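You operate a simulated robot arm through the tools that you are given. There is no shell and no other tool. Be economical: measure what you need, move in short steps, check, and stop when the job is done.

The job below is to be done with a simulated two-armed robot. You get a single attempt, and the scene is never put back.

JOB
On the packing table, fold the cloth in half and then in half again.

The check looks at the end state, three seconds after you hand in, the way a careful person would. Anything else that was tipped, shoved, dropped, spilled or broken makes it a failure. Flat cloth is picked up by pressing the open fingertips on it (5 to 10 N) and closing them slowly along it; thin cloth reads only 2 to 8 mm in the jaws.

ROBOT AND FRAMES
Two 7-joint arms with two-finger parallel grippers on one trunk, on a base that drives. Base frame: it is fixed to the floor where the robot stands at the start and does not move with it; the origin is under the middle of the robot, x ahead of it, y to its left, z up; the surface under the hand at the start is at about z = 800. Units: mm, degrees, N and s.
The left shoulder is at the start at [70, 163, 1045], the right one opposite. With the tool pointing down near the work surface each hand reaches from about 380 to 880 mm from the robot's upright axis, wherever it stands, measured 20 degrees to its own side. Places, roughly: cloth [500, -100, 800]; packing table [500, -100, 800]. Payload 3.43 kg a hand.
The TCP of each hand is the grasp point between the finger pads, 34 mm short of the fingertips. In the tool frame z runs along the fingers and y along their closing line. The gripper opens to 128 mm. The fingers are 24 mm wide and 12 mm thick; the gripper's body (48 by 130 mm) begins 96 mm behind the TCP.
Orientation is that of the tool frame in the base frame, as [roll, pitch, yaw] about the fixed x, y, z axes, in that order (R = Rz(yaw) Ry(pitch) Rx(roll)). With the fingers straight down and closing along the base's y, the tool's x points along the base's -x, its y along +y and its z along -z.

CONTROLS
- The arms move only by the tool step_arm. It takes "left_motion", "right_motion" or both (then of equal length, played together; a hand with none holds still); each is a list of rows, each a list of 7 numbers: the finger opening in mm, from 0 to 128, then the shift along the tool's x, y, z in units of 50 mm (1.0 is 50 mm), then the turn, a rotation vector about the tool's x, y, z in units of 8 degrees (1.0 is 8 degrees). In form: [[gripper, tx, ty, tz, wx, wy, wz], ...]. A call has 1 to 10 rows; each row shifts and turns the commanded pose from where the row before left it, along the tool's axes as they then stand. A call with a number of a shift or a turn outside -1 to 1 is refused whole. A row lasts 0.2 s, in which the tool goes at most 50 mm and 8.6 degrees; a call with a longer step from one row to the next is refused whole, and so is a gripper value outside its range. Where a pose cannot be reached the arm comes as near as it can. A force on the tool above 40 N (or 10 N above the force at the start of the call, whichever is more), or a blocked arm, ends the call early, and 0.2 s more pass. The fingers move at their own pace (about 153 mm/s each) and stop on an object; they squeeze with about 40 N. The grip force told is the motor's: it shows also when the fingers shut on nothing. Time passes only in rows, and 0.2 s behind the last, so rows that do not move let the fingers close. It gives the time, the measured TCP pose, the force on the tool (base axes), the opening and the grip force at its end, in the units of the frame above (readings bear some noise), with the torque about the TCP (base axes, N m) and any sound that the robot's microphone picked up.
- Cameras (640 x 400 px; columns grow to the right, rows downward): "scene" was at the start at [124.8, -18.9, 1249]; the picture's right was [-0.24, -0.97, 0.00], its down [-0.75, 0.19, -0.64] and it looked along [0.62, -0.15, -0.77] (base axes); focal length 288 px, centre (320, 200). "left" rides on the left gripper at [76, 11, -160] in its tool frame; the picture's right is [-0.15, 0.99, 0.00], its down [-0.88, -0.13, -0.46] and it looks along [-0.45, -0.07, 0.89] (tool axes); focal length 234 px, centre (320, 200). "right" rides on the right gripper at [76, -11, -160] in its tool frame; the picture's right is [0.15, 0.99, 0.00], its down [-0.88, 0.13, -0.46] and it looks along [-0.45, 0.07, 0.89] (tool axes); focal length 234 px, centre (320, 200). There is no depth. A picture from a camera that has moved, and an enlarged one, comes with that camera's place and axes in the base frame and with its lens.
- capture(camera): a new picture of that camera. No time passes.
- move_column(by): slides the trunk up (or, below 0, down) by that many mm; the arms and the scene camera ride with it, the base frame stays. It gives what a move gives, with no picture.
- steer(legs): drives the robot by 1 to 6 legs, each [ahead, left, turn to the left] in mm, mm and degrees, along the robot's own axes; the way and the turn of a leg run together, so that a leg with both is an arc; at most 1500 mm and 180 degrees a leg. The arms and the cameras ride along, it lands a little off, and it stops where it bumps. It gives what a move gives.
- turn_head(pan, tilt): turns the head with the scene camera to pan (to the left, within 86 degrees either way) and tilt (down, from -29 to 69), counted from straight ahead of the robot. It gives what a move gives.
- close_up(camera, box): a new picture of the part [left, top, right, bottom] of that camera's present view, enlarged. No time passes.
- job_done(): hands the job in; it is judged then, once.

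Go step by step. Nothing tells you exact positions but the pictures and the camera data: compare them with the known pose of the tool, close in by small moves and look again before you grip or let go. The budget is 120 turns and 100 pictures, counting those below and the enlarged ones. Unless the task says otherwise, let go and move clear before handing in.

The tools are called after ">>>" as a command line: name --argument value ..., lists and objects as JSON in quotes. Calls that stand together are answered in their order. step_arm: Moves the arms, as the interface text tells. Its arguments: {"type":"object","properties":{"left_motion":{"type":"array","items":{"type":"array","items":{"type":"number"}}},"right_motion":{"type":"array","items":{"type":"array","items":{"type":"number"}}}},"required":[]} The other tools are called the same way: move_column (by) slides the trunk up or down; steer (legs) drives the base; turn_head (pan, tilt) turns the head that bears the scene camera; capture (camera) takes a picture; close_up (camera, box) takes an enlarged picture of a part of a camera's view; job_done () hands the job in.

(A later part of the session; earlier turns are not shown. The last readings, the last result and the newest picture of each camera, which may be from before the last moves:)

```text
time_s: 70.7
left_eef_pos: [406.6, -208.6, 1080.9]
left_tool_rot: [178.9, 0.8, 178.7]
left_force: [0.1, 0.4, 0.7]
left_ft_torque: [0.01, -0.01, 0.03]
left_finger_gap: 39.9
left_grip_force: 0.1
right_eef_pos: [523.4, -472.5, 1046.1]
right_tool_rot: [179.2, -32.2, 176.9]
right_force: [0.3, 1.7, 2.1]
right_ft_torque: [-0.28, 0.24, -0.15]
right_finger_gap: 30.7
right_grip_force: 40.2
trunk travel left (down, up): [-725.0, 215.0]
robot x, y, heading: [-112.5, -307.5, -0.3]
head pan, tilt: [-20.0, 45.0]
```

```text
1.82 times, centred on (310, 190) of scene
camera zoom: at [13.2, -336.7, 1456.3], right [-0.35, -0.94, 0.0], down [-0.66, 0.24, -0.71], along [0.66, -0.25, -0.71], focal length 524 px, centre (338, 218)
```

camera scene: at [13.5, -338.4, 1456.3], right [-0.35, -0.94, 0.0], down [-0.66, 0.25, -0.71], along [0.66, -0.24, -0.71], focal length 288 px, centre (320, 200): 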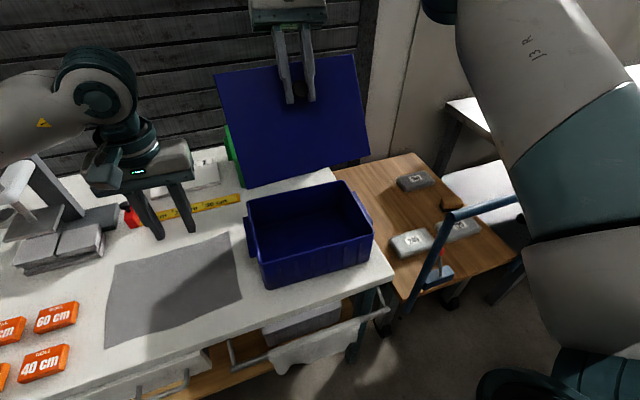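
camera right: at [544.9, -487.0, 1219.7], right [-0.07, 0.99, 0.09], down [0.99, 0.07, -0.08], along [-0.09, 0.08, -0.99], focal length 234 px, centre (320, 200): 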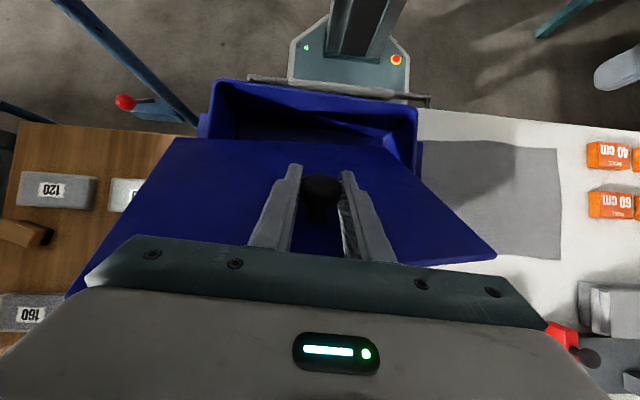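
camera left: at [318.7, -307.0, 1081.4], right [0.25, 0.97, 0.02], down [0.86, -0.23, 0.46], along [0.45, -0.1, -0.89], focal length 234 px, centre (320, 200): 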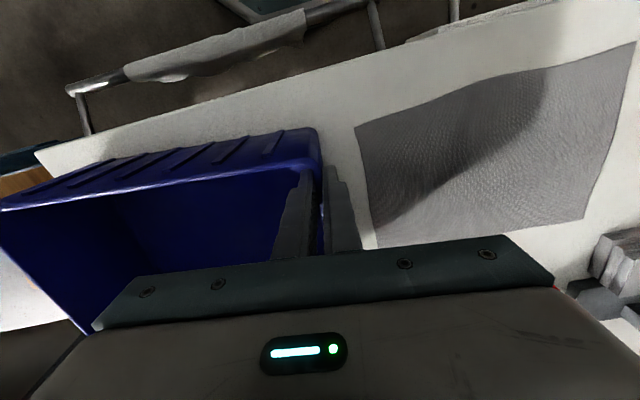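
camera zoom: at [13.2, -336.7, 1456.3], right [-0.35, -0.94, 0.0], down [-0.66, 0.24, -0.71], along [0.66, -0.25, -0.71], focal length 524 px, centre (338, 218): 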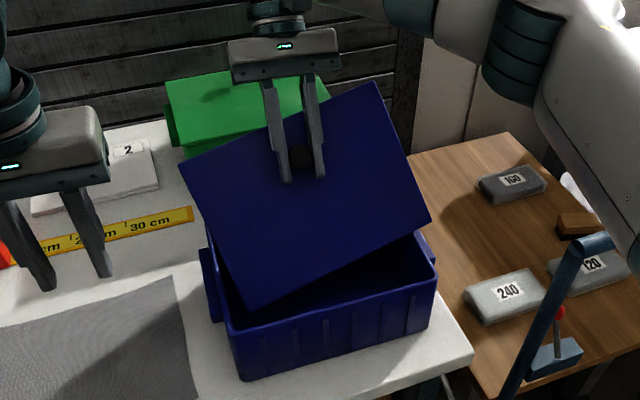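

The lid skewed because its left end dipped inside the rim. I raise it, shift left about 10 mm and look again.

>>> step_arm --right_motion '[[0, 0.21, 0, -0.34, 0, 0, 0], [0, 0.21, 0, -0.34, 0, 0, 0], [0, 0.21, 0.2, -0.34, 0, 0, 0], [0, 0, 0, 0, 0, 0, 0]]'

>>> capture --camera "right"

>>> close_up --camera "scene" --box '[200, 80, 420, 300]'

```text
time_s: 71.7
left_eef_pos: [408.2, -210.2, 1081.1]
left_tool_rot: [178.8, 0.8, 178.5]
left_force: [-0.1, -0.2, 0.7]
left_ft_torque: [0.03, -0.01, 0.01]
left_finger_gap: 40.1
left_grip_force: 0.1
right_eef_pos: [525.4, -464.4, 1105.4]
right_tool_rot: [179.3, -32.3, 177.0]
right_force: [-0.5, -0.3, -1.5]
right_ft_torque: [0.0, -0.04, 0.01]
right_finger_gap: 30.4
right_grip_force: 40.1
trunk travel left (down, up): [-725.0, 215.0]
robot x, y, heading: [-113.0, -308.0, -0.4]
head pan, tilt: [-20.0, 45.0]
```

```text
37 pictures are left
camera right: at [546.1, -478.6, 1279.5], right [-0.07, 0.99, 0.09], down [0.99, 0.07, -0.08], along [-0.09, 0.08, -0.99], focal length 234 px, centre (320, 200)
```

right: 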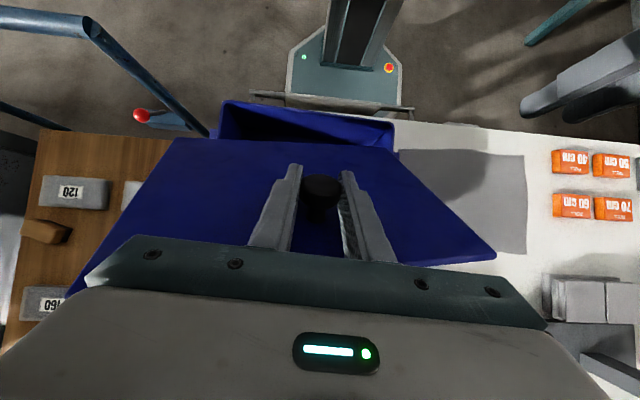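

```text
1.82 times, centred on (310, 190) of scene
camera zoom: at [13.8, -337.9, 1456.3], right [-0.35, -0.94, 0.0], down [-0.66, 0.25, -0.71], along [0.66, -0.24, -0.71], focal length 524 px, centre (338, 218)
```

zoom: 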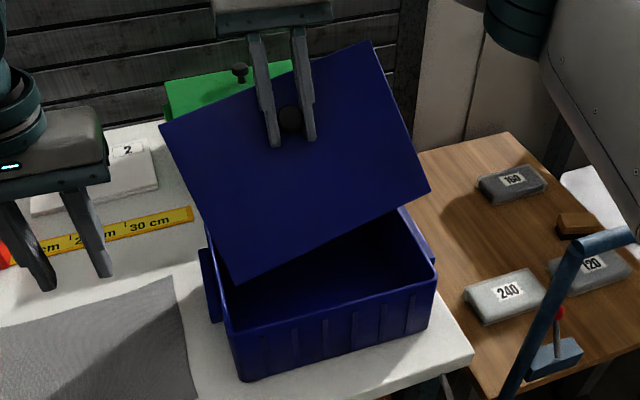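

>>> step_arm --right_motion '[[0, 0, 0, 0, -0.5, 0, 0], [0, 0, 0, 0, -0.5, 0, 0], [0, 0, 0, 0, 0, 0, 0]]'

>>> capture --camera "right"

>>> close_up --camera "scene" --box '[200, 80, 420, 300]'

```text
time_s: 72.5
left_eef_pos: [406.6, -210.0, 1080.2]
left_tool_rot: [179.0, 0.7, 178.6]
left_force: [0.3, 0.1, 0.1]
left_ft_torque: [0.0, -0.02, -0.04]
left_finger_gap: 39.8
left_grip_force: 0.0
right_eef_pos: [524.9, -463.3, 1106.8]
right_tool_rot: [171.1, -32.4, 177.0]
right_force: [-0.1, 1.1, -0.8]
right_ft_torque: [0.0, -0.01, -0.03]
right_finger_gap: 30.6
right_grip_force: 39.8
trunk travel left (down, up): [-725.0, 215.0]
robot x, y, heading: [-109.5, -308.8, -0.3]
head pan, tilt: [-20.0, 45.0]
```

```text
35 pictures are left
camera right: at [542.9, -499.4, 1276.9], right [0.01, 0.98, 0.21], down [1.0, 0.01, -0.07], along [-0.07, 0.21, -0.98], focal length 234 px, centre (320, 200)
```

right: 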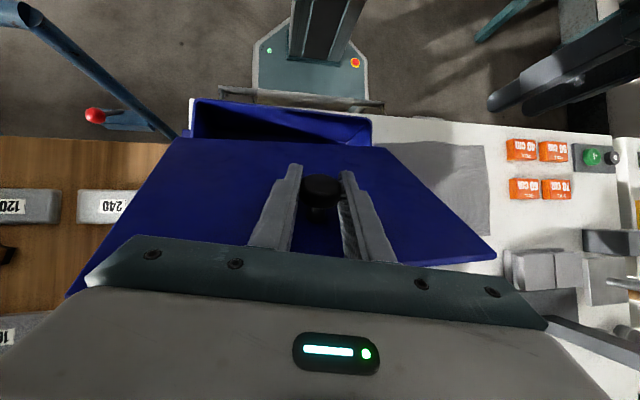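

```text
1.82 times, centred on (310, 190) of scene
camera zoom: at [13.5, -336.6, 1456.4], right [-0.35, -0.94, 0.0], down [-0.66, 0.24, -0.71], along [0.66, -0.25, -0.71], focal length 524 px, centre (338, 218)
```

zoom: 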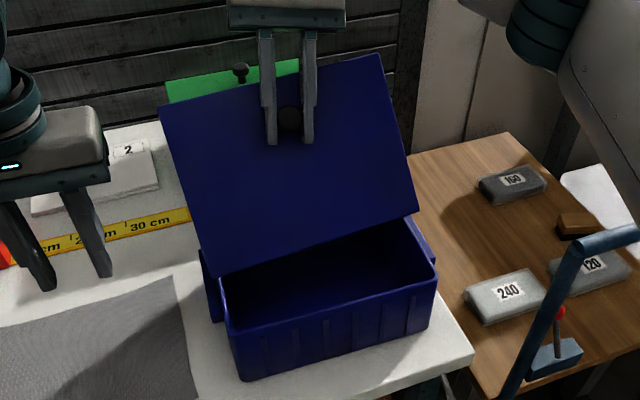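

The lid is level again and matches the rims (−340..−614 against −342..−614). I lower slowly once more.

>>> step_arm --right_motion '[[0, -0.106, -0.024, 0.168, 0, 0, 0], [0, -0.106, -0.024, 0.168, 0, 0, 0], [0, -0.106, -0.024, 0.168, 0, 0, 0], [0, -0.106, -0.024, 0.168, 0, 0, 0], [0, -0.106, -0.024, 0.168, 0, 0, 0], [0, 0, 0, 0, 0, 0, 0]]'

>>> close_up --camera "scene" --box '[200, 80, 420, 300]'

```text
time_s: 73.9
left_eef_pos: [406.5, -210.2, 1081.5]
left_tool_rot: [178.9, 0.7, 178.6]
left_force: [0.6, 0.7, 0.7]
left_ft_torque: [-0.02, 0.03, -0.01]
left_finger_gap: 40.1
left_grip_force: 0.0
right_eef_pos: [525.2, -463.7, 1055.1]
right_tool_rot: [171.3, -32.2, 177.1]
right_force: [0.8, -1.5, -0.6]
right_ft_torque: [0.05, 0.04, 0.0]
right_finger_gap: 30.4
right_grip_force: 40.0
trunk travel left (down, up): [-725.0, 215.0]
robot x, y, heading: [-111.3, -305.1, -0.1]
head pan, tilt: [-20.0, 45.0]
```

```text
1.82 times, centred on (310, 190) of scene
camera zoom: at [13.0, -337.5, 1456.3], right [-0.35, -0.94, 0.0], down [-0.66, 0.25, -0.71], along [0.66, -0.24, -0.71], focal length 524 px, centre (338, 218)
```

zoom: 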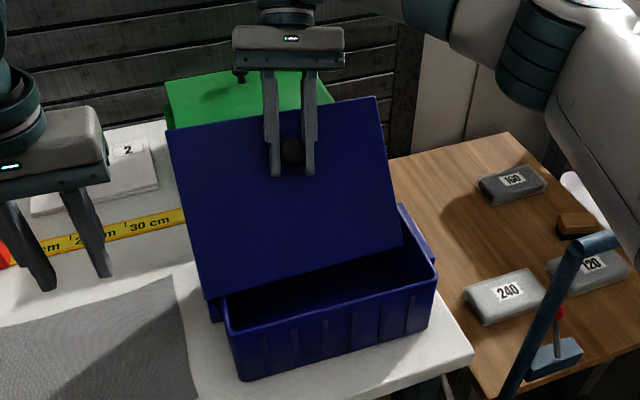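

Contact on the narrow rims twists the lid in the grip. A broad flat surface will level it instead: I'll lift it, straighten the hand, and lay it flat temporarily over the table centre (its edge on the bare strip in front of the cloth), then regrasp the knob from above.

>>> step_arm --right_motion '[[0, 0.3, 0, -0.5, 0, 0, 0], [0, 0.4, 0, -0.64, 0.5, 0, 0], [0, 0.4, 0, -0.64, 0.5, 0, 0], [0, 0.4, 0, -0.64, 0, 0, 0], [0, 0, 0, 0, 0, 0, 0]]'

>>> steer --legs '[[0, 330, 0]]'

>>> step_arm --right_motion '[[0, 0.6, 0, 0, 0, 0, 0], [0, 0.6, 0, 0, 0, 0, 0], [0, 0.6, 0, 0.5, 0, 0, 0], [0, 0.5, 0, 0.5, 0, 0, 0], [0, 0, 0, 0.4, 0, 0, 0], [0, 0, 0, 0, 0, 0, 0]]'

>>> turn_head --pan -8 --tilt 45

>>> capture --camera "scene"

```text
time_s: 75.1
left_eef_pos: [407.3, -210.7, 1080.4]
left_tool_rot: [178.8, 0.7, 178.6]
left_force: [-0.3, -0.2, 1.5]
left_ft_torque: [-0.01, 0.0, 0.0]
left_finger_gap: 39.8
left_grip_force: 0.1
right_eef_pos: [525.5, -477.4, 1197.3]
right_tool_rot: [179.2, -32.2, 177.0]
right_force: [0.5, -0.5, -1.5]
right_ft_torque: [0.05, -0.02, -0.01]
right_finger_gap: 30.3
right_grip_force: 40.5
trunk travel left (down, up): [-725.0, 215.0]
robot x, y, heading: [-113.3, -307.8, -0.5]
head pan, tilt: [-20.0, 45.0]
```

```text
time_s: 77.3
left_eef_pos: [407.9, 116.7, 1081.8]
left_tool_rot: [178.8, 0.8, 178.6]
left_force: [-0.8, 0.7, -0.4]
left_ft_torque: [0.01, -0.02, 0.01]
left_finger_gap: 39.9
left_grip_force: 0.1
right_eef_pos: [526.3, -150.1, 1197.7]
right_tool_rot: [179.1, -32.2, 176.9]
right_force: [1.0, -0.2, -1.2]
right_ft_torque: [0.02, -0.04, 0.05]
right_finger_gap: 30.1
right_grip_force: 39.7
trunk travel left (down, up): [-725.0, 215.0]
robot x, y, heading: [-113.4, 19.3, -0.1]
head pan, tilt: [-20.0, 45.0]
```

```text
time_s: 78.7
left_eef_pos: [408.0, 116.9, 1080.7]
left_tool_rot: [178.8, 0.7, 178.7]
left_force: [1.1, -0.5, -0.7]
left_ft_torque: [-0.02, -0.02, 0.04]
left_finger_gap: 39.9
left_grip_force: 0.2
right_eef_pos: [393.0, -141.6, 1198.4]
right_tool_rot: [179.3, -32.2, 176.9]
right_force: [-0.6, -0.1, -1.7]
right_ft_torque: [0.03, -0.01, 0.0]
right_finger_gap: 30.4
right_grip_force: 40.0
trunk travel left (down, up): [-725.0, 215.0]
robot x, y, heading: [-111.2, 20.1, -0.4]
head pan, tilt: [-20.0, 45.0]
```

```text
time_s: 79.4
left_eef_pos: [407.8, 118.4, 1080.5]
left_tool_rot: [178.8, 0.8, 178.6]
left_force: [-0.5, 0.9, -0.5]
left_ft_torque: [-0.01, 0.02, -0.01]
left_finger_gap: 39.9
left_grip_force: 0.0
right_eef_pos: [392.1, -142.0, 1198.5]
right_tool_rot: [179.1, -32.2, 177.0]
right_force: [1.1, 0.2, -1.8]
right_ft_torque: [0.02, 0.01, 0.02]
right_finger_gap: 30.3
right_grip_force: 39.9
trunk travel left (down, up): [-725.0, 215.0]
robot x, y, heading: [-117.2, 20.8, -0.3]
head pan, tilt: [-8.0, 45.0]
```

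```text
32 pictures are left
camera scene: at [19.1, 6.3, 1456.4], right [-0.14, -0.99, 0.0], down [-0.7, 0.1, -0.71], along [0.7, -0.1, -0.71], focal length 288 px, centre (320, 200)
```

scene: 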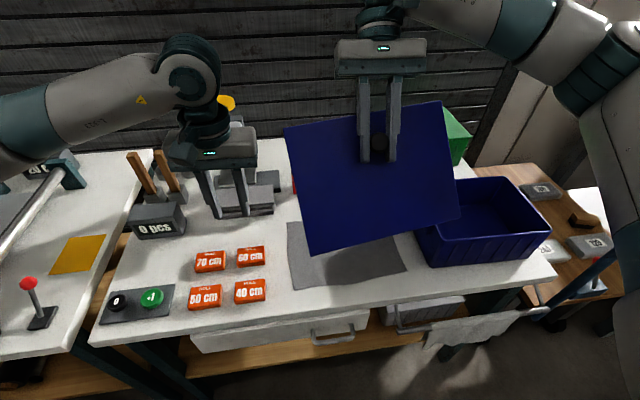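

>>> step_arm --right_motion '[[0, -0.349, 0, 0.47, -0.2, 0, 0], [0, -0.349, 0, 0.47, -0.2, 0, 0], [0, -0.349, 0, 0.47, -0.2, 0, 0], [0, -0.349, 0, 0.47, 0, 0, 0], [0, -0.349, 0, 0.47, 0, 0, 0], [0, -0.349, 0, 0.47, 0, 0, 0], [0, -0.3, 0, 0.42, 0, 0, 0], [0, 0, 0, 0, 0, 0, 0]]'

>>> capture --camera "scene"

```text
time_s: 81.2
left_eef_pos: [408.2, 117.1, 1081.0]
left_tool_rot: [178.8, 0.7, 178.7]
left_force: [0.2, 0.0, 0.3]
left_ft_torque: [0.0, 0.0, 0.01]
left_finger_gap: 39.9
left_grip_force: 0.2
right_eef_pos: [407.6, -131.0, 998.4]
right_tool_rot: [174.4, -32.2, 177.1]
right_force: [0.4, -0.5, -0.8]
right_ft_torque: [0.01, -0.02, 0.0]
right_finger_gap: 30.4
right_grip_force: 40.7
trunk travel left (down, up): [-725.0, 215.0]
robot x, y, heading: [-109.5, 18.0, -0.2]
head pan, tilt: [-8.0, 45.0]
```

```text
31 pictures are left
camera scene: at [18.9, 6.5, 1456.4], right [-0.14, -0.99, 0.0], down [-0.7, 0.1, -0.71], along [0.7, -0.1, -0.71], focal length 288 px, centre (320, 200)
```

scene: 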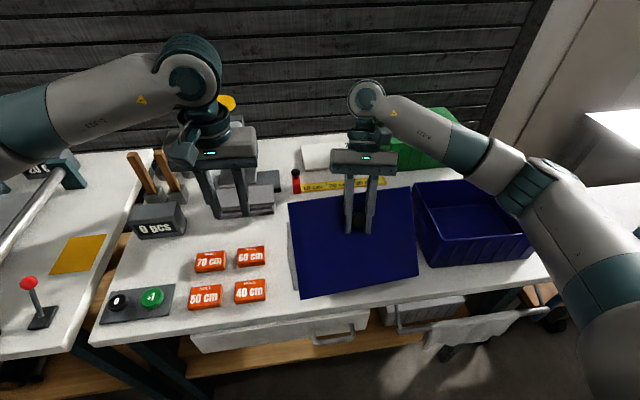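

The lid's lower edge is near the table's front strip. I shift forward a little, touch down, and follow the pivot arc.

>>> step_arm --right_motion '[[0, -0.29, 0, 0.21, 0, 0, 0], [0, -0.29, 0, 0.21, 0, 0, 0], [0, -0.34, 0, 0.03, 0, 0, 0], [0, -0.34, 0, 0.03, 0, 0, 0], [0, -0.34, 0, 0.03, 0, 0, 0], [0, -0.383, 0, 0.103, 0, 0, 0], [0, -0.383, 0, 0.103, 0, 0, 0], [0, 0, 0, 0, 0, 0, 0]]'

>>> capture --camera "scene"

```text
time_s: 83.0
left_eef_pos: [407.3, 118.0, 1081.6]
left_tool_rot: [178.9, 0.8, 178.5]
left_force: [0.6, -0.2, 0.0]
left_ft_torque: [0.01, 0.0, 0.02]
left_finger_gap: 39.8
left_grip_force: 0.1
right_eef_pos: [488.5, -132.1, 906.6]
right_tool_rot: [174.5, -32.2, 177.0]
right_force: [0.0, 1.5, 15.1]
right_ft_torque: [-0.19, 1.55, 0.01]
right_finger_gap: 30.5
right_grip_force: 40.2
trunk travel left (down, up): [-725.0, 215.0]
robot x, y, heading: [-114.8, 18.6, -0.2]
head pan, tilt: [-8.0, 45.0]
```

```text
30 pictures are left
camera scene: at [17.9, 6.9, 1456.4], right [-0.14, -0.99, 0.0], down [-0.7, 0.1, -0.71], along [0.7, -0.1, -0.71], focal length 288 px, centre (320, 200)
```

scene: 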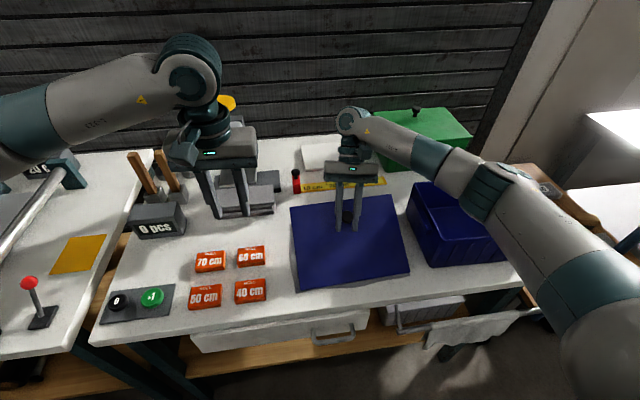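

>>> step_arm --right_motion '[[0, -0.24, 0, 0.14, 0, 0, 0], [0, -0.24, 0, 0.14, 0, 0, 0], [0, -0.24, 0, 0.14, 0, 0, 0], [0, -0.12, 0, 0.14, 0, 0, 0], [0, 0, 0, 0, 0, 0, 0]]'

>>> capture --camera "right"

>>> close_up --camera "scene" --box '[260, 160, 440, 320]'

```text
time_s: 84.2
left_eef_pos: [407.7, 116.8, 1081.1]
left_tool_rot: [178.8, 0.7, 178.5]
left_force: [0.3, 0.3, -0.4]
left_ft_torque: [0.02, -0.01, 0.0]
left_finger_gap: 40.0
left_grip_force: 0.1
right_eef_pos: [509.9, -130.1, 858.8]
right_tool_rot: [174.5, -32.2, 177.0]
right_force: [-0.3, 0.3, -0.9]
right_ft_torque: [-0.02, 0.01, 0.0]
right_finger_gap: 25.0
right_grip_force: 39.8
trunk travel left (down, up): [-725.0, 215.0]
robot x, y, heading: [-117.7, 17.8, -0.4]
head pan, tilt: [-8.0, 45.0]
```

```text
29 pictures are left
camera right: at [529.0, -156.9, 1031.8], right [-0.02, 0.99, 0.16], down [1.0, 0.03, -0.08], along [-0.08, 0.16, -0.98], focal length 234 px, centre (320, 200)
```

right: 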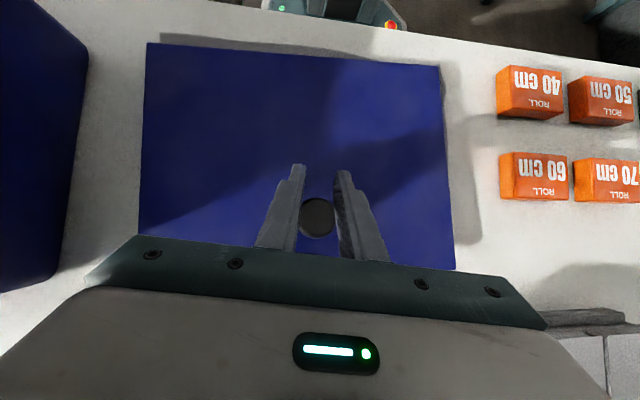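

```text
2.50 times, centred on (350, 240) of scene
camera zoom: at [18.9, 6.4, 1456.2], right [-0.14, -0.99, 0.0], down [-0.7, 0.1, -0.71], along [0.7, -0.1, -0.71], focal length 721 px, centre (245, 100)
```

zoom: 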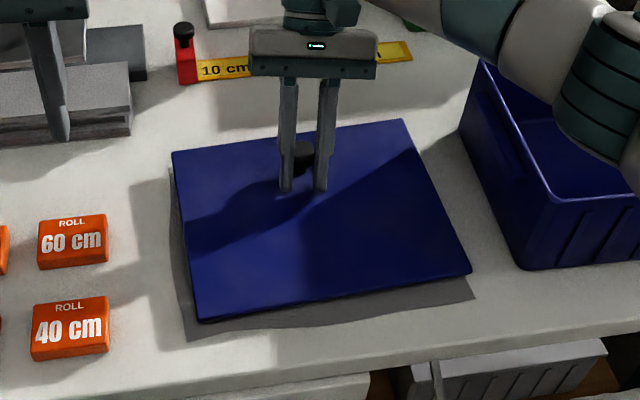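

The lid now lies flat with its knob up. I open, back out, straighten the hand to vertical and line up over the knob.

>>> step_arm --right_motion '[[50, 0, 0, 0, 0, 0, 0], [70, 0, 0, -0.2, 0, 0, 0], [70, 0, 0, -0.8, 0, 0, 0], [70, 0, 0, -0.8, 0, -0.8, 0], [70, 0, 0, 0, 0.7, -0.8, 0], [70, 0, 0, 0, 0, -0.8, 0], [70, 0, 0, 0, 0, -0.8, 0], [70, 0, 0, 0, 0, -0.8, 0], [70, 0, 0, 0, 0, 0, 0]]'

>>> capture --camera "right"

```text
time_s: 86.2
left_eef_pos: [407.8, 116.4, 1081.5]
left_tool_rot: [178.7, 0.7, 178.6]
left_force: [1.0, 0.2, 0.1]
left_ft_torque: [0.01, 0.0, 0.0]
left_finger_gap: 39.9
left_grip_force: 0.0
right_eef_pos: [557.0, -140.9, 936.3]
right_tool_rot: [-179.6, -0.2, 176.2]
right_force: [1.3, 0.4, -0.9]
right_ft_torque: [0.01, 0.01, -0.04]
right_finger_gap: 70.2
right_grip_force: 0.0
trunk travel left (down, up): [-725.0, 215.0]
robot x, y, heading: [-111.8, 22.1, -0.4]
head pan, tilt: [-8.0, 45.0]
```

```text
27 pictures are left
camera right: at [482.6, -145.9, 1094.4], right [-0.08, 1.0, -0.01], down [0.89, 0.07, 0.45], along [0.45, 0.03, -0.89], focal length 234 px, centre (320, 200)
```

right: 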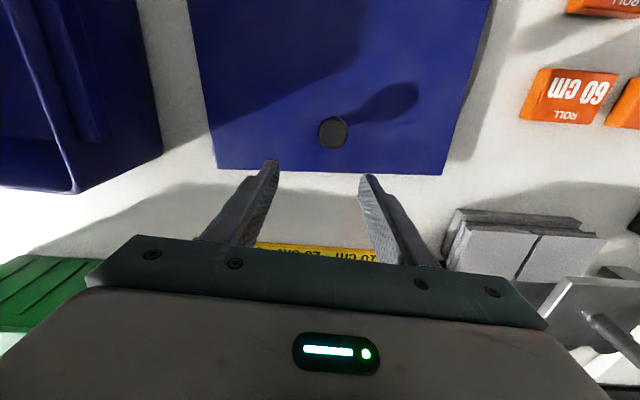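

>>> step_arm --right_motion '[[70, 0.56, 0.164, 0, 0, 0, 0], [70, 0, 0, 0.5, 0, 0, 0], [70, 0, 0, 0.6, 0, 0, 0], [70, 0, 0, 0.4, 0, 0, 0], [70, 0, 0, 0.18, 0, 0, 0], [70, 0, 0, 0, 0, 0, 0]]'

>>> capture --camera "right"

```text
time_s: 87.6
left_eef_pos: [406.5, 117.8, 1083.7]
left_tool_rot: [178.9, 0.8, 178.5]
left_force: [-0.3, 0.3, 0.4]
left_ft_torque: [-0.02, -0.03, 0.02]
left_finger_gap: 40.1
left_grip_force: 0.0
right_eef_pos: [527.4, -132.9, 853.0]
right_tool_rot: [-179.5, -0.1, 176.3]
right_force: [1.7, -1.7, 15.5]
right_ft_torque: [1.02, -0.33, 0.02]
right_finger_gap: 70.1
right_grip_force: 0.0
trunk travel left (down, up): [-725.0, 215.0]
robot x, y, heading: [-113.5, 18.9, -0.2]
head pan, tilt: [-8.0, 45.0]
```

```text
26 pictures are left
camera right: at [452.8, -136.1, 1011.7], right [-0.08, 1.0, -0.01], down [0.89, 0.07, 0.45], along [0.45, 0.03, -0.89], focal length 234 px, centre (320, 200)
```

right: 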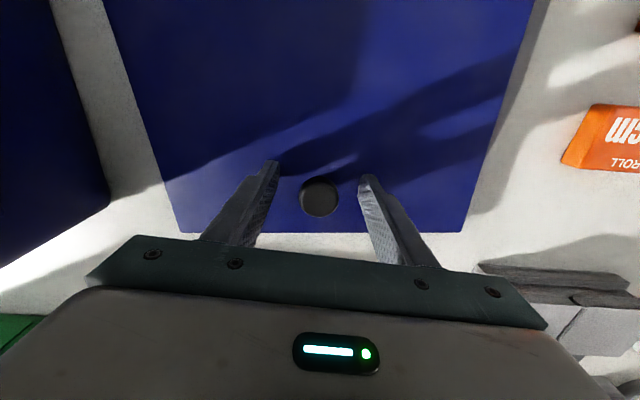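

Fingertips are touching the lid; I raise 4 mm, shift 6 mm forward and close on the knob.

>>> step_arm --right_motion '[[70, -0.12, 0, -0.1, 0, 0, 0], [50, 0, 0.02, 0, 0, 0, 0], [38, 0, 0, 0, 0, 0, 0], [28, 0, 0, 0, 0, 0, 0], [15, 0, 0, 0, 0, 0, 0], [0, 0, 0, 0, 0, 0, 0], [0, 0, 0, 0, 0, 0, 0]]'

>>> step_arm --right_motion '[[0, 0, 0, -0.3, 0, 0, 0], [0, 0, 0, -0.5, 0, 0, 0], [0, 0, 0, -0.7, 0, 0, 0], [0, 0, 0, -0.8, 0, 0, 0], [0, 0, 0, -0.8, 0, 0, 0], [0, 0, 0, -0.8, 0, 0, 0], [0, 0, 0, 0, 0, 0, 0]]'

>>> capture --camera "scene"

```text
time_s: 89.2
left_eef_pos: [408.1, 116.2, 1081.0]
left_tool_rot: [178.8, 0.7, 178.6]
left_force: [0.3, 1.3, 0.9]
left_ft_torque: [0.0, -0.02, -0.01]
left_finger_gap: 40.5
left_grip_force: 0.0
right_eef_pos: [535.4, -131.8, 856.2]
right_tool_rot: [-179.7, -0.3, 176.2]
right_force: [0.5, -0.4, 0.5]
right_ft_torque: [0.01, -0.06, -0.01]
right_finger_gap: 30.6
right_grip_force: 40.3
trunk travel left (down, up): [-725.0, 215.0]
robot x, y, heading: [-111.7, 17.9, -0.2]
head pan, tilt: [-8.0, 45.0]
```

```text
time_s: 90.8
left_eef_pos: [408.2, 117.3, 1081.3]
left_tool_rot: [178.9, 0.6, 178.6]
left_force: [-0.6, 0.4, 0.6]
left_ft_torque: [0.0, 0.04, -0.03]
left_finger_gap: 39.8
left_grip_force: 0.1
right_eef_pos: [537.0, -129.7, 1051.3]
right_tool_rot: [-179.6, -0.2, 176.2]
right_force: [0.2, 0.0, -2.9]
right_ft_torque: [0.03, -0.1, 0.0]
right_finger_gap: 30.5
right_grip_force: 39.9
trunk travel left (down, up): [-725.0, 215.0]
robot x, y, heading: [-112.0, 17.4, -0.4]
head pan, tilt: [-8.0, 45.0]
```

```text
25 pictures are left
camera scene: at [19.7, 6.1, 1456.3], right [-0.14, -0.99, 0.0], down [-0.7, 0.1, -0.71], along [0.7, -0.1, -0.71], focal length 288 px, centre (320, 200)
```

scene: 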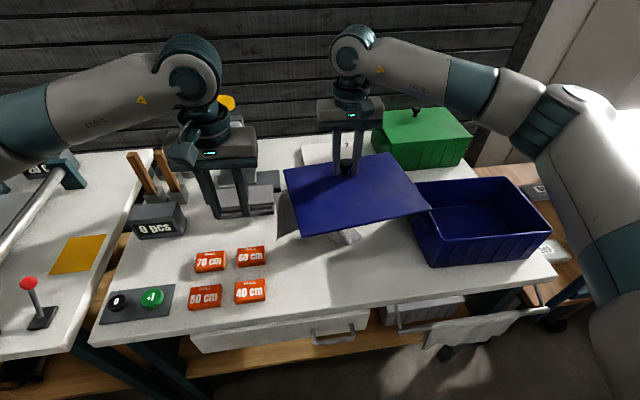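

>>> close_up --camera "scene" --box '[250, 130, 440, 300]'

>>> capture --camera "left"

```text
2.35 times, centred on (345, 215) of scene
camera zoom: at [19.7, 6.1, 1456.3], right [-0.14, -0.99, 0.0], down [-0.7, 0.1, -0.71], along [0.7, -0.1, -0.71], focal length 678 px, centre (261, 165)
```

zoom: 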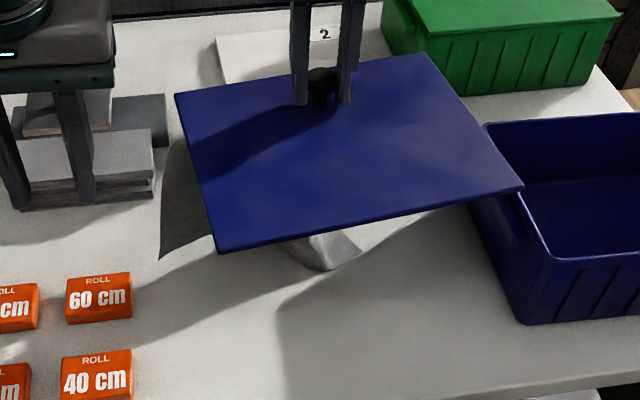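

```text
23 pictures are left
camera left: at [332.0, 127.0, 1240.0], right [0.17, 0.99, 0.02], down [0.87, -0.16, 0.46], along [0.46, -0.06, -0.89], focal length 234 px, centre (320, 200)
```

left: 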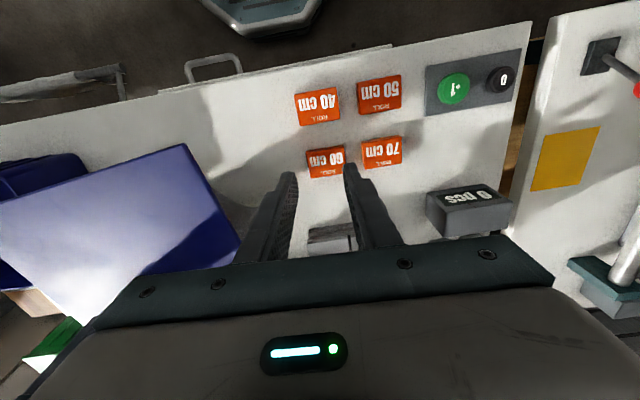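

The fingers have picked up the cloth through the thin lid; it hangs beneath it. I'll lay it back by touching down its near part first and moving forward as I lower, so it spreads rather than piles up.

>>> step_arm --right_motion '[[0, 0.6, 0, 0, 0, 0, 0], [0, 0.8, 0, 0, 0, 0, 0], [0, 0.8, 0, 0, 0, 0, 0], [0, 0.8, 0, 0.2, 0, 0, 0], [0, 0, 0, 0.3, 0, 0, 0], [0, 0, 0, 0.3, 0, 0, 0], [0, 0, 0, 0, 0, 0, 0]]'

>>> step_arm --right_motion '[[0, -0.4, 0, 0.2, 0, 0, 0], [0, -0.4, 0, 0.25, 0, 0, 0], [0, -0.4, 0, 0.3, 0, 0, 0], [0, -0.4, 0, 0.35, 0, 0, 0], [0, -0.4, 0, 0.4, 0, 0, 0], [0, -0.4, 0, 0.4, 0, 0, 0], [0, -0.4, 0, 0.4, 0, 0, 0], [0, 0, 0, 0, 0, 0, 0]]'

>>> capture --camera "scene"

```text
time_s: 92.4
left_eef_pos: [407.2, 117.2, 1081.6]
left_tool_rot: [178.8, 0.7, 178.6]
left_force: [-1.0, 0.4, -0.3]
left_ft_torque: [-0.01, 0.04, -0.02]
left_finger_gap: 39.9
left_grip_force: 0.0
right_eef_pos: [385.8, -118.6, 1012.9]
right_tool_rot: [-179.5, -0.2, 176.2]
right_force: [0.2, -1.1, -1.5]
right_ft_torque: [0.0, -0.08, 0.04]
right_finger_gap: 30.8
right_grip_force: 40.2
trunk travel left (down, up): [-725.0, 215.0]
robot x, y, heading: [-111.0, 16.6, -0.6]
head pan, tilt: [-8.0, 45.0]
```

```text
time_s: 94.2
left_eef_pos: [406.8, 118.0, 1081.7]
left_tool_rot: [178.8, 0.7, 178.7]
left_force: [-0.1, 0.5, 0.2]
left_ft_torque: [-0.01, 0.01, 0.01]
left_finger_gap: 40.0
left_grip_force: 0.0
right_eef_pos: [525.2, -129.9, 895.0]
right_tool_rot: [-179.6, -0.4, 176.1]
right_force: [0.0, 0.2, -1.2]
right_ft_torque: [0.02, -0.09, -0.01]
right_finger_gap: 30.6
right_grip_force: 40.4
trunk travel left (down, up): [-725.0, 215.0]
robot x, y, heading: [-113.8, 20.6, -0.2]
head pan, tilt: [-8.0, 45.0]
```

```text
22 pictures are left
camera scene: at [18.7, 6.2, 1456.4], right [-0.14, -0.99, 0.0], down [-0.7, 0.1, -0.71], along [0.7, -0.1, -0.71], focal length 288 px, centre (320, 200)
```

scene: 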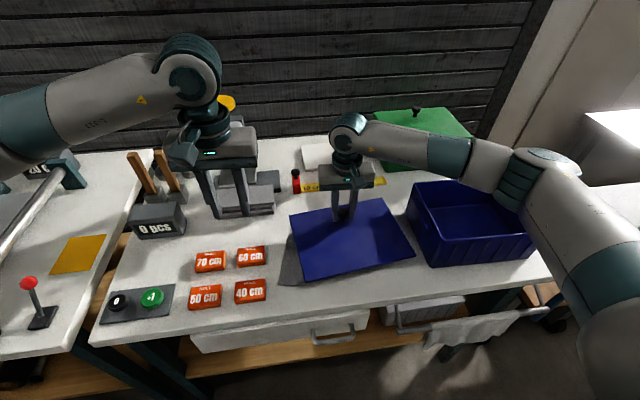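

>>> step_arm --right_motion '[[0, -0.2, 0, 0.25, 0, 0, 0], [0, -0.1, 0, 0.25, 0, 0, 0], [0, 0, 0, 0.16, 0, 0, 0], [0, 0, 0, 0, 0, 0, 0], [34, 0, 0, 0, 0, 0, 0], [60, 0, 0, 0, 0, 0, 0], [60, 0, 0, -0.3, 0, 0, 0], [60, 0, 0, -0.8, 0, 0, 0], [60, 0.4, 0, -0.8, 0, 0, 0], [60, 0, 0, 0, 0, 0, 0]]'

>>> capture --camera "right"

```text
time_s: 96.4
left_eef_pos: [408.0, 117.8, 1080.7]
left_tool_rot: [178.8, 0.7, 178.6]
left_force: [0.7, -0.1, 0.0]
left_ft_torque: [0.04, -0.01, -0.01]
left_finger_gap: 40.2
left_grip_force: 0.1
right_eef_pos: [521.2, -130.9, 957.5]
right_tool_rot: [-179.5, -0.3, 176.2]
right_force: [0.1, -0.2, -0.3]
right_ft_torque: [0.01, -0.01, -0.01]
right_finger_gap: 59.8
right_grip_force: 0.1
trunk travel left (down, up): [-725.0, 215.0]
robot x, y, heading: [-111.6, 21.5, -0.2]
head pan, tilt: [-8.0, 45.0]
```

```text
21 pictures are left
camera right: at [446.5, -134.7, 1117.2], right [-0.08, 1.0, -0.01], down [0.89, 0.07, 0.45], along [0.45, 0.03, -0.89], focal length 234 px, centre (320, 200)
```

right: 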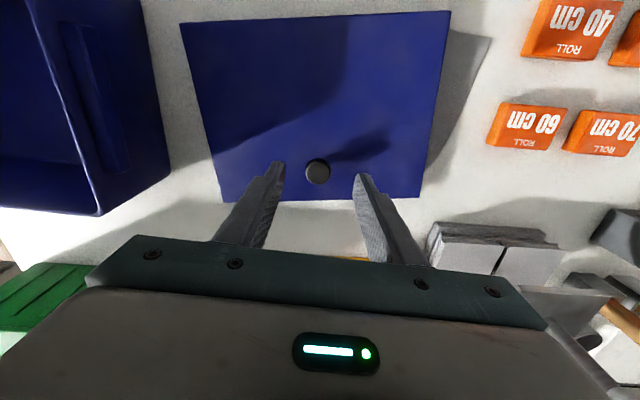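

Released. I regrasp the knob higher (fingertips well above the lid) and lift gently, checking that the cloth stays behind.

>>> step_arm --right_motion '[[60, -0.48, 0, 0, 0, 0, 0], [60, 0, 0, 0.6, 0, 0, 0], [60, 0, 0, 0.6, 0, 0, 0], [60, 0, 0, 0.45, 0, 0, 0], [40, 0, 0, 0, 0, 0, 0], [26, 0, 0, 0, 0, 0, 0], [10, 0, 0, 0, 0, 0, 0], [0, 0, 0, 0, 0, 0, 0], [0, 0, 0, -0.2, 0, 0, 0], [0, 0, 0, -0.4, 0, 0, 0]]'

>>> capture --camera "scene"

```text
time_s: 98.6
left_eef_pos: [407.7, 118.9, 1081.2]
left_tool_rot: [179.0, 0.6, 178.5]
left_force: [0.4, 0.1, -0.4]
left_ft_torque: [0.03, -0.01, 0.0]
left_finger_gap: 39.7
left_grip_force: 0.0
right_eef_pos: [543.9, -129.7, 905.4]
right_tool_rot: [-179.5, -0.3, 176.0]
right_force: [0.0, 0.2, -0.7]
right_ft_torque: [-0.02, -0.06, 0.02]
right_finger_gap: 30.1
right_grip_force: 40.0
trunk travel left (down, up): [-725.0, 215.0]
robot x, y, heading: [-116.1, 19.2, -0.4]
head pan, tilt: [-8.0, 45.0]
```

```text
20 pictures are left
camera scene: at [18.7, 6.5, 1456.4], right [-0.14, -0.99, 0.0], down [-0.7, 0.1, -0.71], along [0.7, -0.1, -0.71], focal length 288 px, centre (320, 200)
```

scene: 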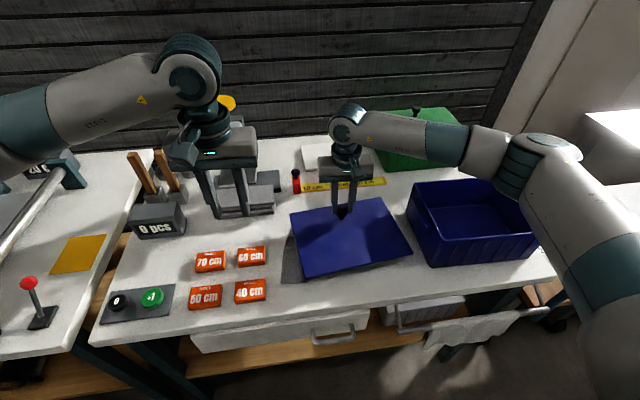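

>>> step_arm --right_motion '[[0, 0, 0, -0.6, 0, 0, 0], [0, 0, 0, -0.8, 0, 0, 0], [0, 0, 0, -0.8, 0, 0, 0], [0, 0, 0, -0.8, 0, 0, 0], [0, 0, 0, 0, 0, 0, 0], [0, 0, 0, 0, 0, 0, 0]]'

>>> close_up --camera "scene" --box '[250, 130, 440, 300]'

```text
time_s: 100.0
left_eef_pos: [408.0, 116.8, 1082.0]
left_tool_rot: [178.7, 0.7, 178.6]
left_force: [-0.1, -0.8, 0.6]
left_ft_torque: [0.04, 0.02, -0.01]
left_finger_gap: 39.8
left_grip_force: 0.1
right_eef_pos: [545.1, -131.4, 1056.2]
right_tool_rot: [-179.5, -0.3, 176.2]
right_force: [0.2, -0.7, -1.3]
right_ft_torque: [0.03, -0.1, -0.03]
right_finger_gap: 30.4
right_grip_force: 39.7
trunk travel left (down, up): [-725.0, 215.0]
robot x, y, heading: [-110.6, 18.6, -0.3]
head pan, tilt: [-8.0, 45.0]
```

```text
2.35 times, centred on (345, 215) of scene
camera zoom: at [19.2, 6.4, 1456.4], right [-0.14, -0.99, 0.0], down [-0.7, 0.1, -0.71], along [0.7, -0.1, -0.71], focal length 678 px, centre (261, 165)
```

zoom: 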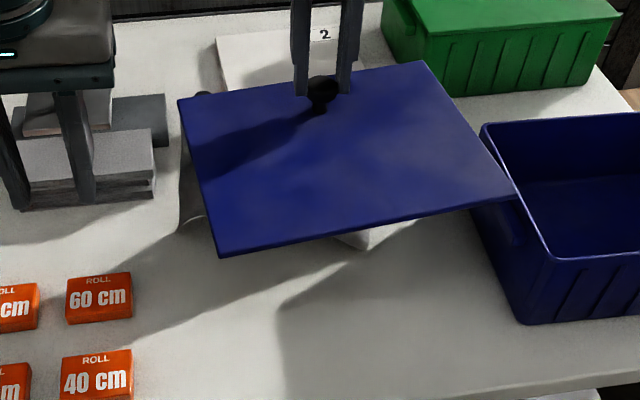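

The cloth still clings to the lid. I look at the lid's top from the wrist camera to see where it is caught.

>>> capture --camera "right"

```text
18 pictures are left
camera right: at [470.7, -135.8, 1215.3], right [-0.08, 1.0, -0.01], down [0.89, 0.07, 0.45], along [0.45, 0.03, -0.89], focal length 234 px, centre (320, 200)
```

right: 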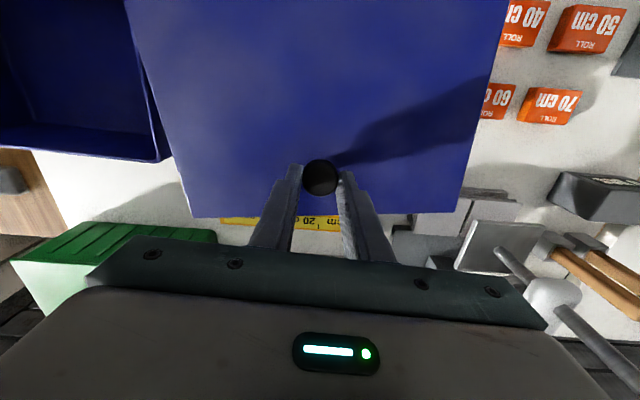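

No cloth is caught on top; it clings under the lid. I'll tilt the lid like an opening book (near edge up), lay the cloth's near part on the table in front of it, and hold the cloth down with the left hand while the lid is peeled off.

>>> step_arm --right_motion '[[0, 0.8, 0, 0, 0, 0, 0], [0, 0.8, 0, 0, 0, 0, 0], [0, 0, 0, 0, 0, -1, 0], [0, 0, 0, 0, 0, -1, 0], [0, 0, 0, 0, 0, -1, 0], [0, 0, 0, 0, 0, -1, 0], [0, 0, 0, 0, 0, -1, 0], [0, 0, 0, 0, 0, 0, 0]]'

>>> capture --camera "scene"

```text
time_s: 101.8
left_eef_pos: [408.8, 117.5, 1082.1]
left_tool_rot: [178.8, 0.7, 178.6]
left_force: [0.5, -0.3, -0.2]
left_ft_torque: [0.0, 0.02, -0.02]
left_finger_gap: 40.0
left_grip_force: 0.0
right_eef_pos: [467.1, -124.1, 1057.4]
right_tool_rot: [-179.3, 39.8, 176.5]
right_force: [0.5, -0.6, -2.1]
right_ft_torque: [0.01, -0.01, -0.01]
right_finger_gap: 30.3
right_grip_force: 39.8
trunk travel left (down, up): [-725.0, 215.0]
robot x, y, heading: [-111.8, 21.2, -0.4]
head pan, tilt: [-8.0, 45.0]
```

```text
17 pictures are left
camera scene: at [19.4, 6.5, 1456.3], right [-0.14, -0.99, 0.0], down [-0.7, 0.1, -0.71], along [0.7, -0.1, -0.71], focal length 288 px, centre (320, 200)
```

scene: 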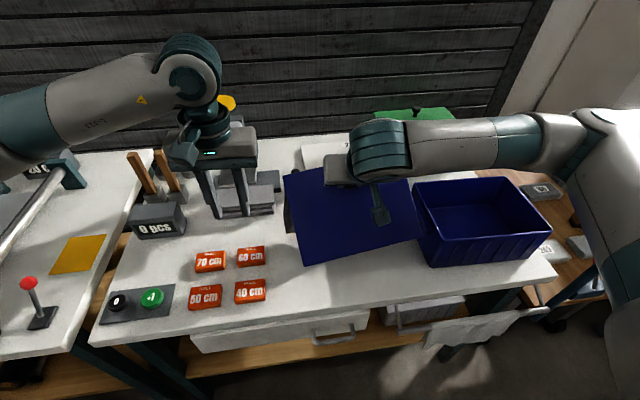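

>>> step_arm --right_motion '[[0, 0, 0, 0, 0, 1, 0], [0, 0, 0, 0, 0, 1, 0], [0, 0, 0, 0, 0, 1, 0], [0, 0, 0, 0, 0, 1, 0], [0, 0, 0, 0, 0, 1, 0], [0, -0.8, 0, 0, 0, 0, 0], [0, 0.8, 0, 0, 0, 0, 0], [0, -0.8, 0, 0, 0, 0, 0], [0, 0.8, 0, 0, 0, 0, 0], [0, 0, 0, 0, 0, 0, 0]]'

>>> step_arm --left_motion '[[40, 0.8, 0.3, 0, 0, 0, 0], [40, 0.8, 0, 0, 0, -1, 0], [40, 0.5, 0, 0, 0, -1, 0], [40, 0, 0, 0, 0, -1, 0], [40, 0, 0, 0, 0, -1, 0], [40, 0, 0, 0, 0, 0, 0]]'

>>> capture --camera "scene"

```text
time_s: 104.0
left_eef_pos: [408.3, 118.1, 1081.8]
left_tool_rot: [178.8, 0.6, 178.6]
left_force: [-0.4, 0.1, -0.5]
left_ft_torque: [0.02, 0.0, 0.03]
left_finger_gap: 39.7
left_grip_force: 0.0
right_eef_pos: [465.6, -125.6, 1056.2]
right_tool_rot: [-179.6, -0.4, 176.2]
right_force: [-0.2, 0.0, -0.9]
right_ft_torque: [0.0, -0.07, 0.0]
right_finger_gap: 30.0
right_grip_force: 40.3
trunk travel left (down, up): [-725.0, 215.0]
robot x, y, heading: [-113.1, 20.3, -0.3]
head pan, tilt: [-8.0, 45.0]
```

```text
time_s: 105.4
left_eef_pos: [356.6, 106.9, 1086.9]
left_tool_rot: [178.6, 32.8, 177.9]
left_force: [-0.3, -0.1, -0.1]
left_ft_torque: [0.0, 0.0, -0.03]
left_finger_gap: 39.9
left_grip_force: 0.1
left hand out of reach, approached as far as the arm can: row 4, 5
right_eef_pos: [465.3, -124.0, 1057.6]
right_tool_rot: [-179.4, -0.2, 176.2]
right_force: [-0.5, 0.1, -1.6]
right_ft_torque: [0.0, -0.12, 0.0]
right_finger_gap: 30.3
right_grip_force: 39.9
trunk travel left (down, up): [-725.0, 215.0]
robot x, y, heading: [-112.1, 21.7, -0.1]
head pan, tilt: [-8.0, 45.0]
```

```text
16 pictures are left
camera scene: at [19.1, 7.0, 1456.4], right [-0.14, -0.99, 0.0], down [-0.7, 0.1, -0.71], along [0.7, -0.1, -0.71], focal length 288 px, centre (320, 200)
```

scene: 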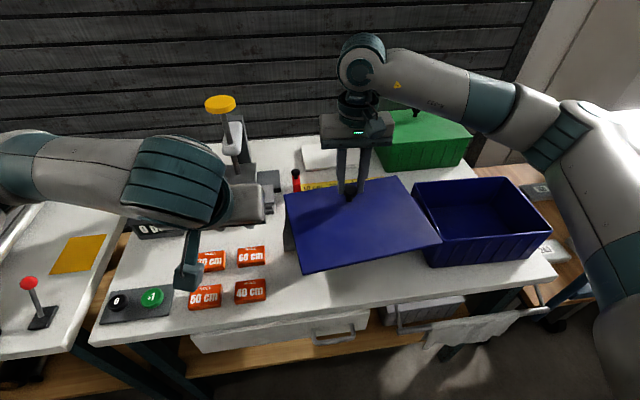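

I raise the lid so the hanging cloth can be seen from below/side with the left camera.

>>> step_arm --right_motion '[[0, 0, 0, -0.8, 0, 0, 0], [0, -0.2, 0, -0.8, 0, 0, 0], [0, -0.2, 0, -0.8, 0, 0, 0], [0, -0.2, 0, -0.8, 0, 0, 0], [0, -0.2, 0, -0.8, 0, 0, 0], [0, -0.2, 0, 0, 0, 0, 0], [0, 0, 0, 0, 0, 0, 0]]' --left_motion '[[40, 0, 0, 0.5, 0, 0, 0], [40, 0, 0, 0.5, 0, 0, 0], [40, 0, 0, 0, 0, -0.5, 0], [40, 0, 0, 0, 0, -0.5, 0], [40, 0, 0, 0, 0, 0, 0], [40, 0, 0, 0, 0, 0, 0], [40, 0, 0, 0, 0, 0, 0]]'

>>> capture --camera "left"

>>> capture --camera "scene"

```text
time_s: 107.0
left_eef_pos: [385.5, 106.2, 1043.8]
left_tool_rot: [178.4, 40.6, 177.7]
left_force: [0.1, -0.5, -0.2]
left_ft_torque: [-0.04, 0.0, -0.01]
left_finger_gap: 39.7
left_grip_force: 0.1
right_eef_pos: [516.1, -126.8, 1256.9]
right_tool_rot: [-179.6, -0.3, 176.2]
right_force: [-0.7, 0.1, -1.1]
right_ft_torque: [0.0, -0.05, 0.07]
right_finger_gap: 30.2
right_grip_force: 39.5
trunk travel left (down, up): [-725.0, 215.0]
robot x, y, heading: [-114.7, 21.4, -0.5]
head pan, tilt: [-8.0, 45.0]
```

```text
15 pictures are left
camera left: at [224.8, 119.4, 1115.8], right [0.13, 0.98, 0.12], down [0.37, -0.16, 0.92], along [0.92, -0.08, -0.38], focal length 234 px, centre (320, 200)
```

left: 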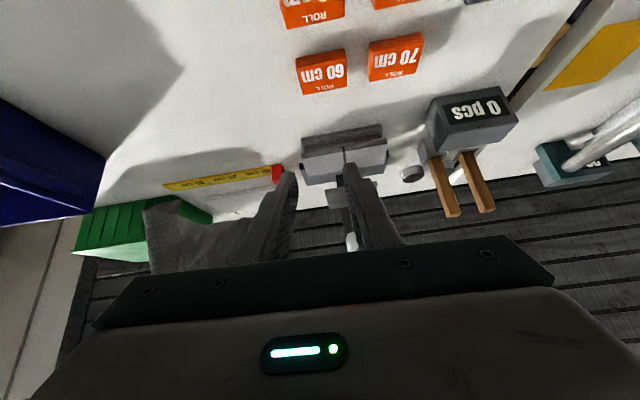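

```text
14 pictures are left
camera scene: at [19.0, 6.3, 1456.4], right [-0.14, -0.99, 0.0], down [-0.7, 0.1, -0.71], along [0.7, -0.1, -0.71], focal length 288 px, centre (320, 200)
```

scene: 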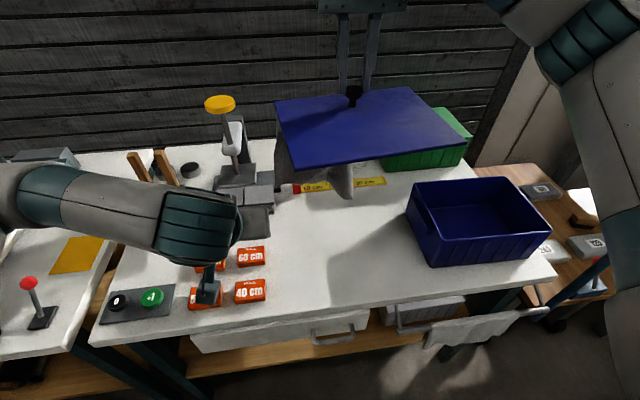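

The cloth hangs from below the gripper with its tip near [454, −106, 1005]. I move the lid forward 100 mm, place the left hand open at that spot, and then bring the cloth back into its jaws.

>>> step_arm --right_motion '[[0, -0.5, 0, -0.2, 0, 0, 0], [0, -0.5, 0, 0, 0, 0, 0], [0, -0.5, 0, 0, 0, 0, 0], [0, -0.5, 0, 0, 0, 0, 0], [0, 0, 0, 0, 0, 0, 0], [0, 0, 0, 0, 0, 0, 0], [0, 0, 0, 0, 0, 0, 0]]' --left_motion '[[60, 0, 0, 0, 0, 0, 0], [60, 0, -0.72, 0.2, 0, -0.61, 0], [80, 0, -0.72, 0.2, 0, -0.61, 0], [110, 0, -0.72, 0.2, 0, -0.61, 0], [110, 0, -0.72, 0.3, 0, -0.61, 0], [110, 0, -0.72, 0.3, 0, -0.61, 0], [110, 0, -0.72, 0.3, 0, 0, 0]]'

```text
time_s: 108.6
left_eef_pos: [438.7, -109.8, 996.1]
left_tool_rot: [177.2, 65.1, 176.0]
left_force: [-0.2, -0.1, -0.5]
left_ft_torque: [0.04, 0.0, 0.02]
left_finger_gap: 109.9
left_grip_force: 0.1
right_eef_pos: [615.5, -133.6, 1266.0]
right_tool_rot: [-179.6, -0.3, 176.2]
right_force: [1.0, -0.7, -1.7]
right_ft_torque: [0.02, -0.11, -0.01]
right_finger_gap: 30.0
right_grip_force: 40.4
trunk travel left (down, up): [-725.0, 215.0]
robot x, y, heading: [-113.0, 16.1, -0.2]
head pan, tilt: [-8.0, 45.0]
```

>>> step_arm --left_motion '[[110, -0.53, 0, 0.1, 0, 0, 0], [110, -0.53, 0, 0.1, 0, 0, 0], [110, 0, 0, 0, 0, 0, 0], [110, 0, 0, 0, 0, 0, 0], [110, 0, 0, 0, 0, 0, 0], [110, 0, 0, 0, 0, 0, 0], [110, 0, 0, 0, 0, 0, 0], [110, 0, 0, 0, 0, 0, 0]]' --right_motion '[[0, 0, 0, 0, 0, 0, 0], [0, 0, 0, 0, 0, 0, 0], [0, 0.4, 0, 0, 0, 0, 0], [0, 0.5, 0, 0, 0, 0, 0], [0, 0.5, 0, 0, 0, 0, 0], [0, 0.5, 0, 0, 0, 0, 0], [0, 0.2, 0, 0, 0, 0, 0], [0, 0, 0, 0, 0, 0, 0]]'

>>> capture --camera "left"

```text
time_s: 110.4
left_eef_pos: [470.1, -110.3, 1040.1]
left_tool_rot: [177.3, 65.1, 176.0]
left_force: [0.4, 0.3, 1.0]
left_ft_torque: [0.04, -0.01, -0.02]
left_finger_gap: 110.1
left_grip_force: 0.0
right_eef_pos: [511.3, -126.4, 1264.9]
right_tool_rot: [-179.6, -0.3, 176.2]
right_force: [2.8, -1.6, -3.0]
right_ft_torque: [-0.3, -0.6, -0.29]
right_finger_gap: 30.0
right_grip_force: 40.1
trunk travel left (down, up): [-725.0, 215.0]
robot x, y, heading: [-112.8, 20.3, -0.4]
head pan, tilt: [-8.0, 45.0]
```

```text
13 pictures are left
camera left: at [293.9, -94.7, 1038.9], right [0.09, 0.98, 0.15], down [-0.05, -0.15, 0.99], along [1.0, -0.09, 0.03], focal length 234 px, centre (320, 200)
```

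left: 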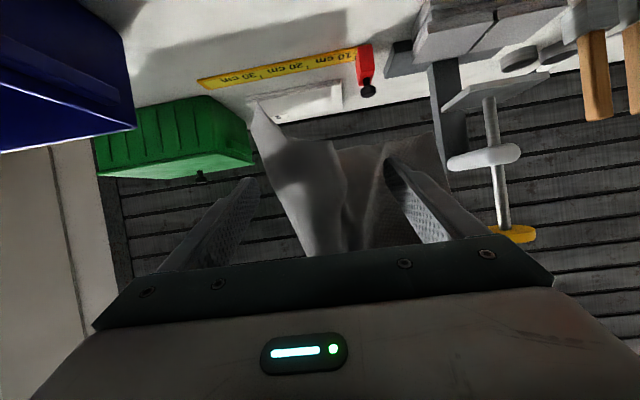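

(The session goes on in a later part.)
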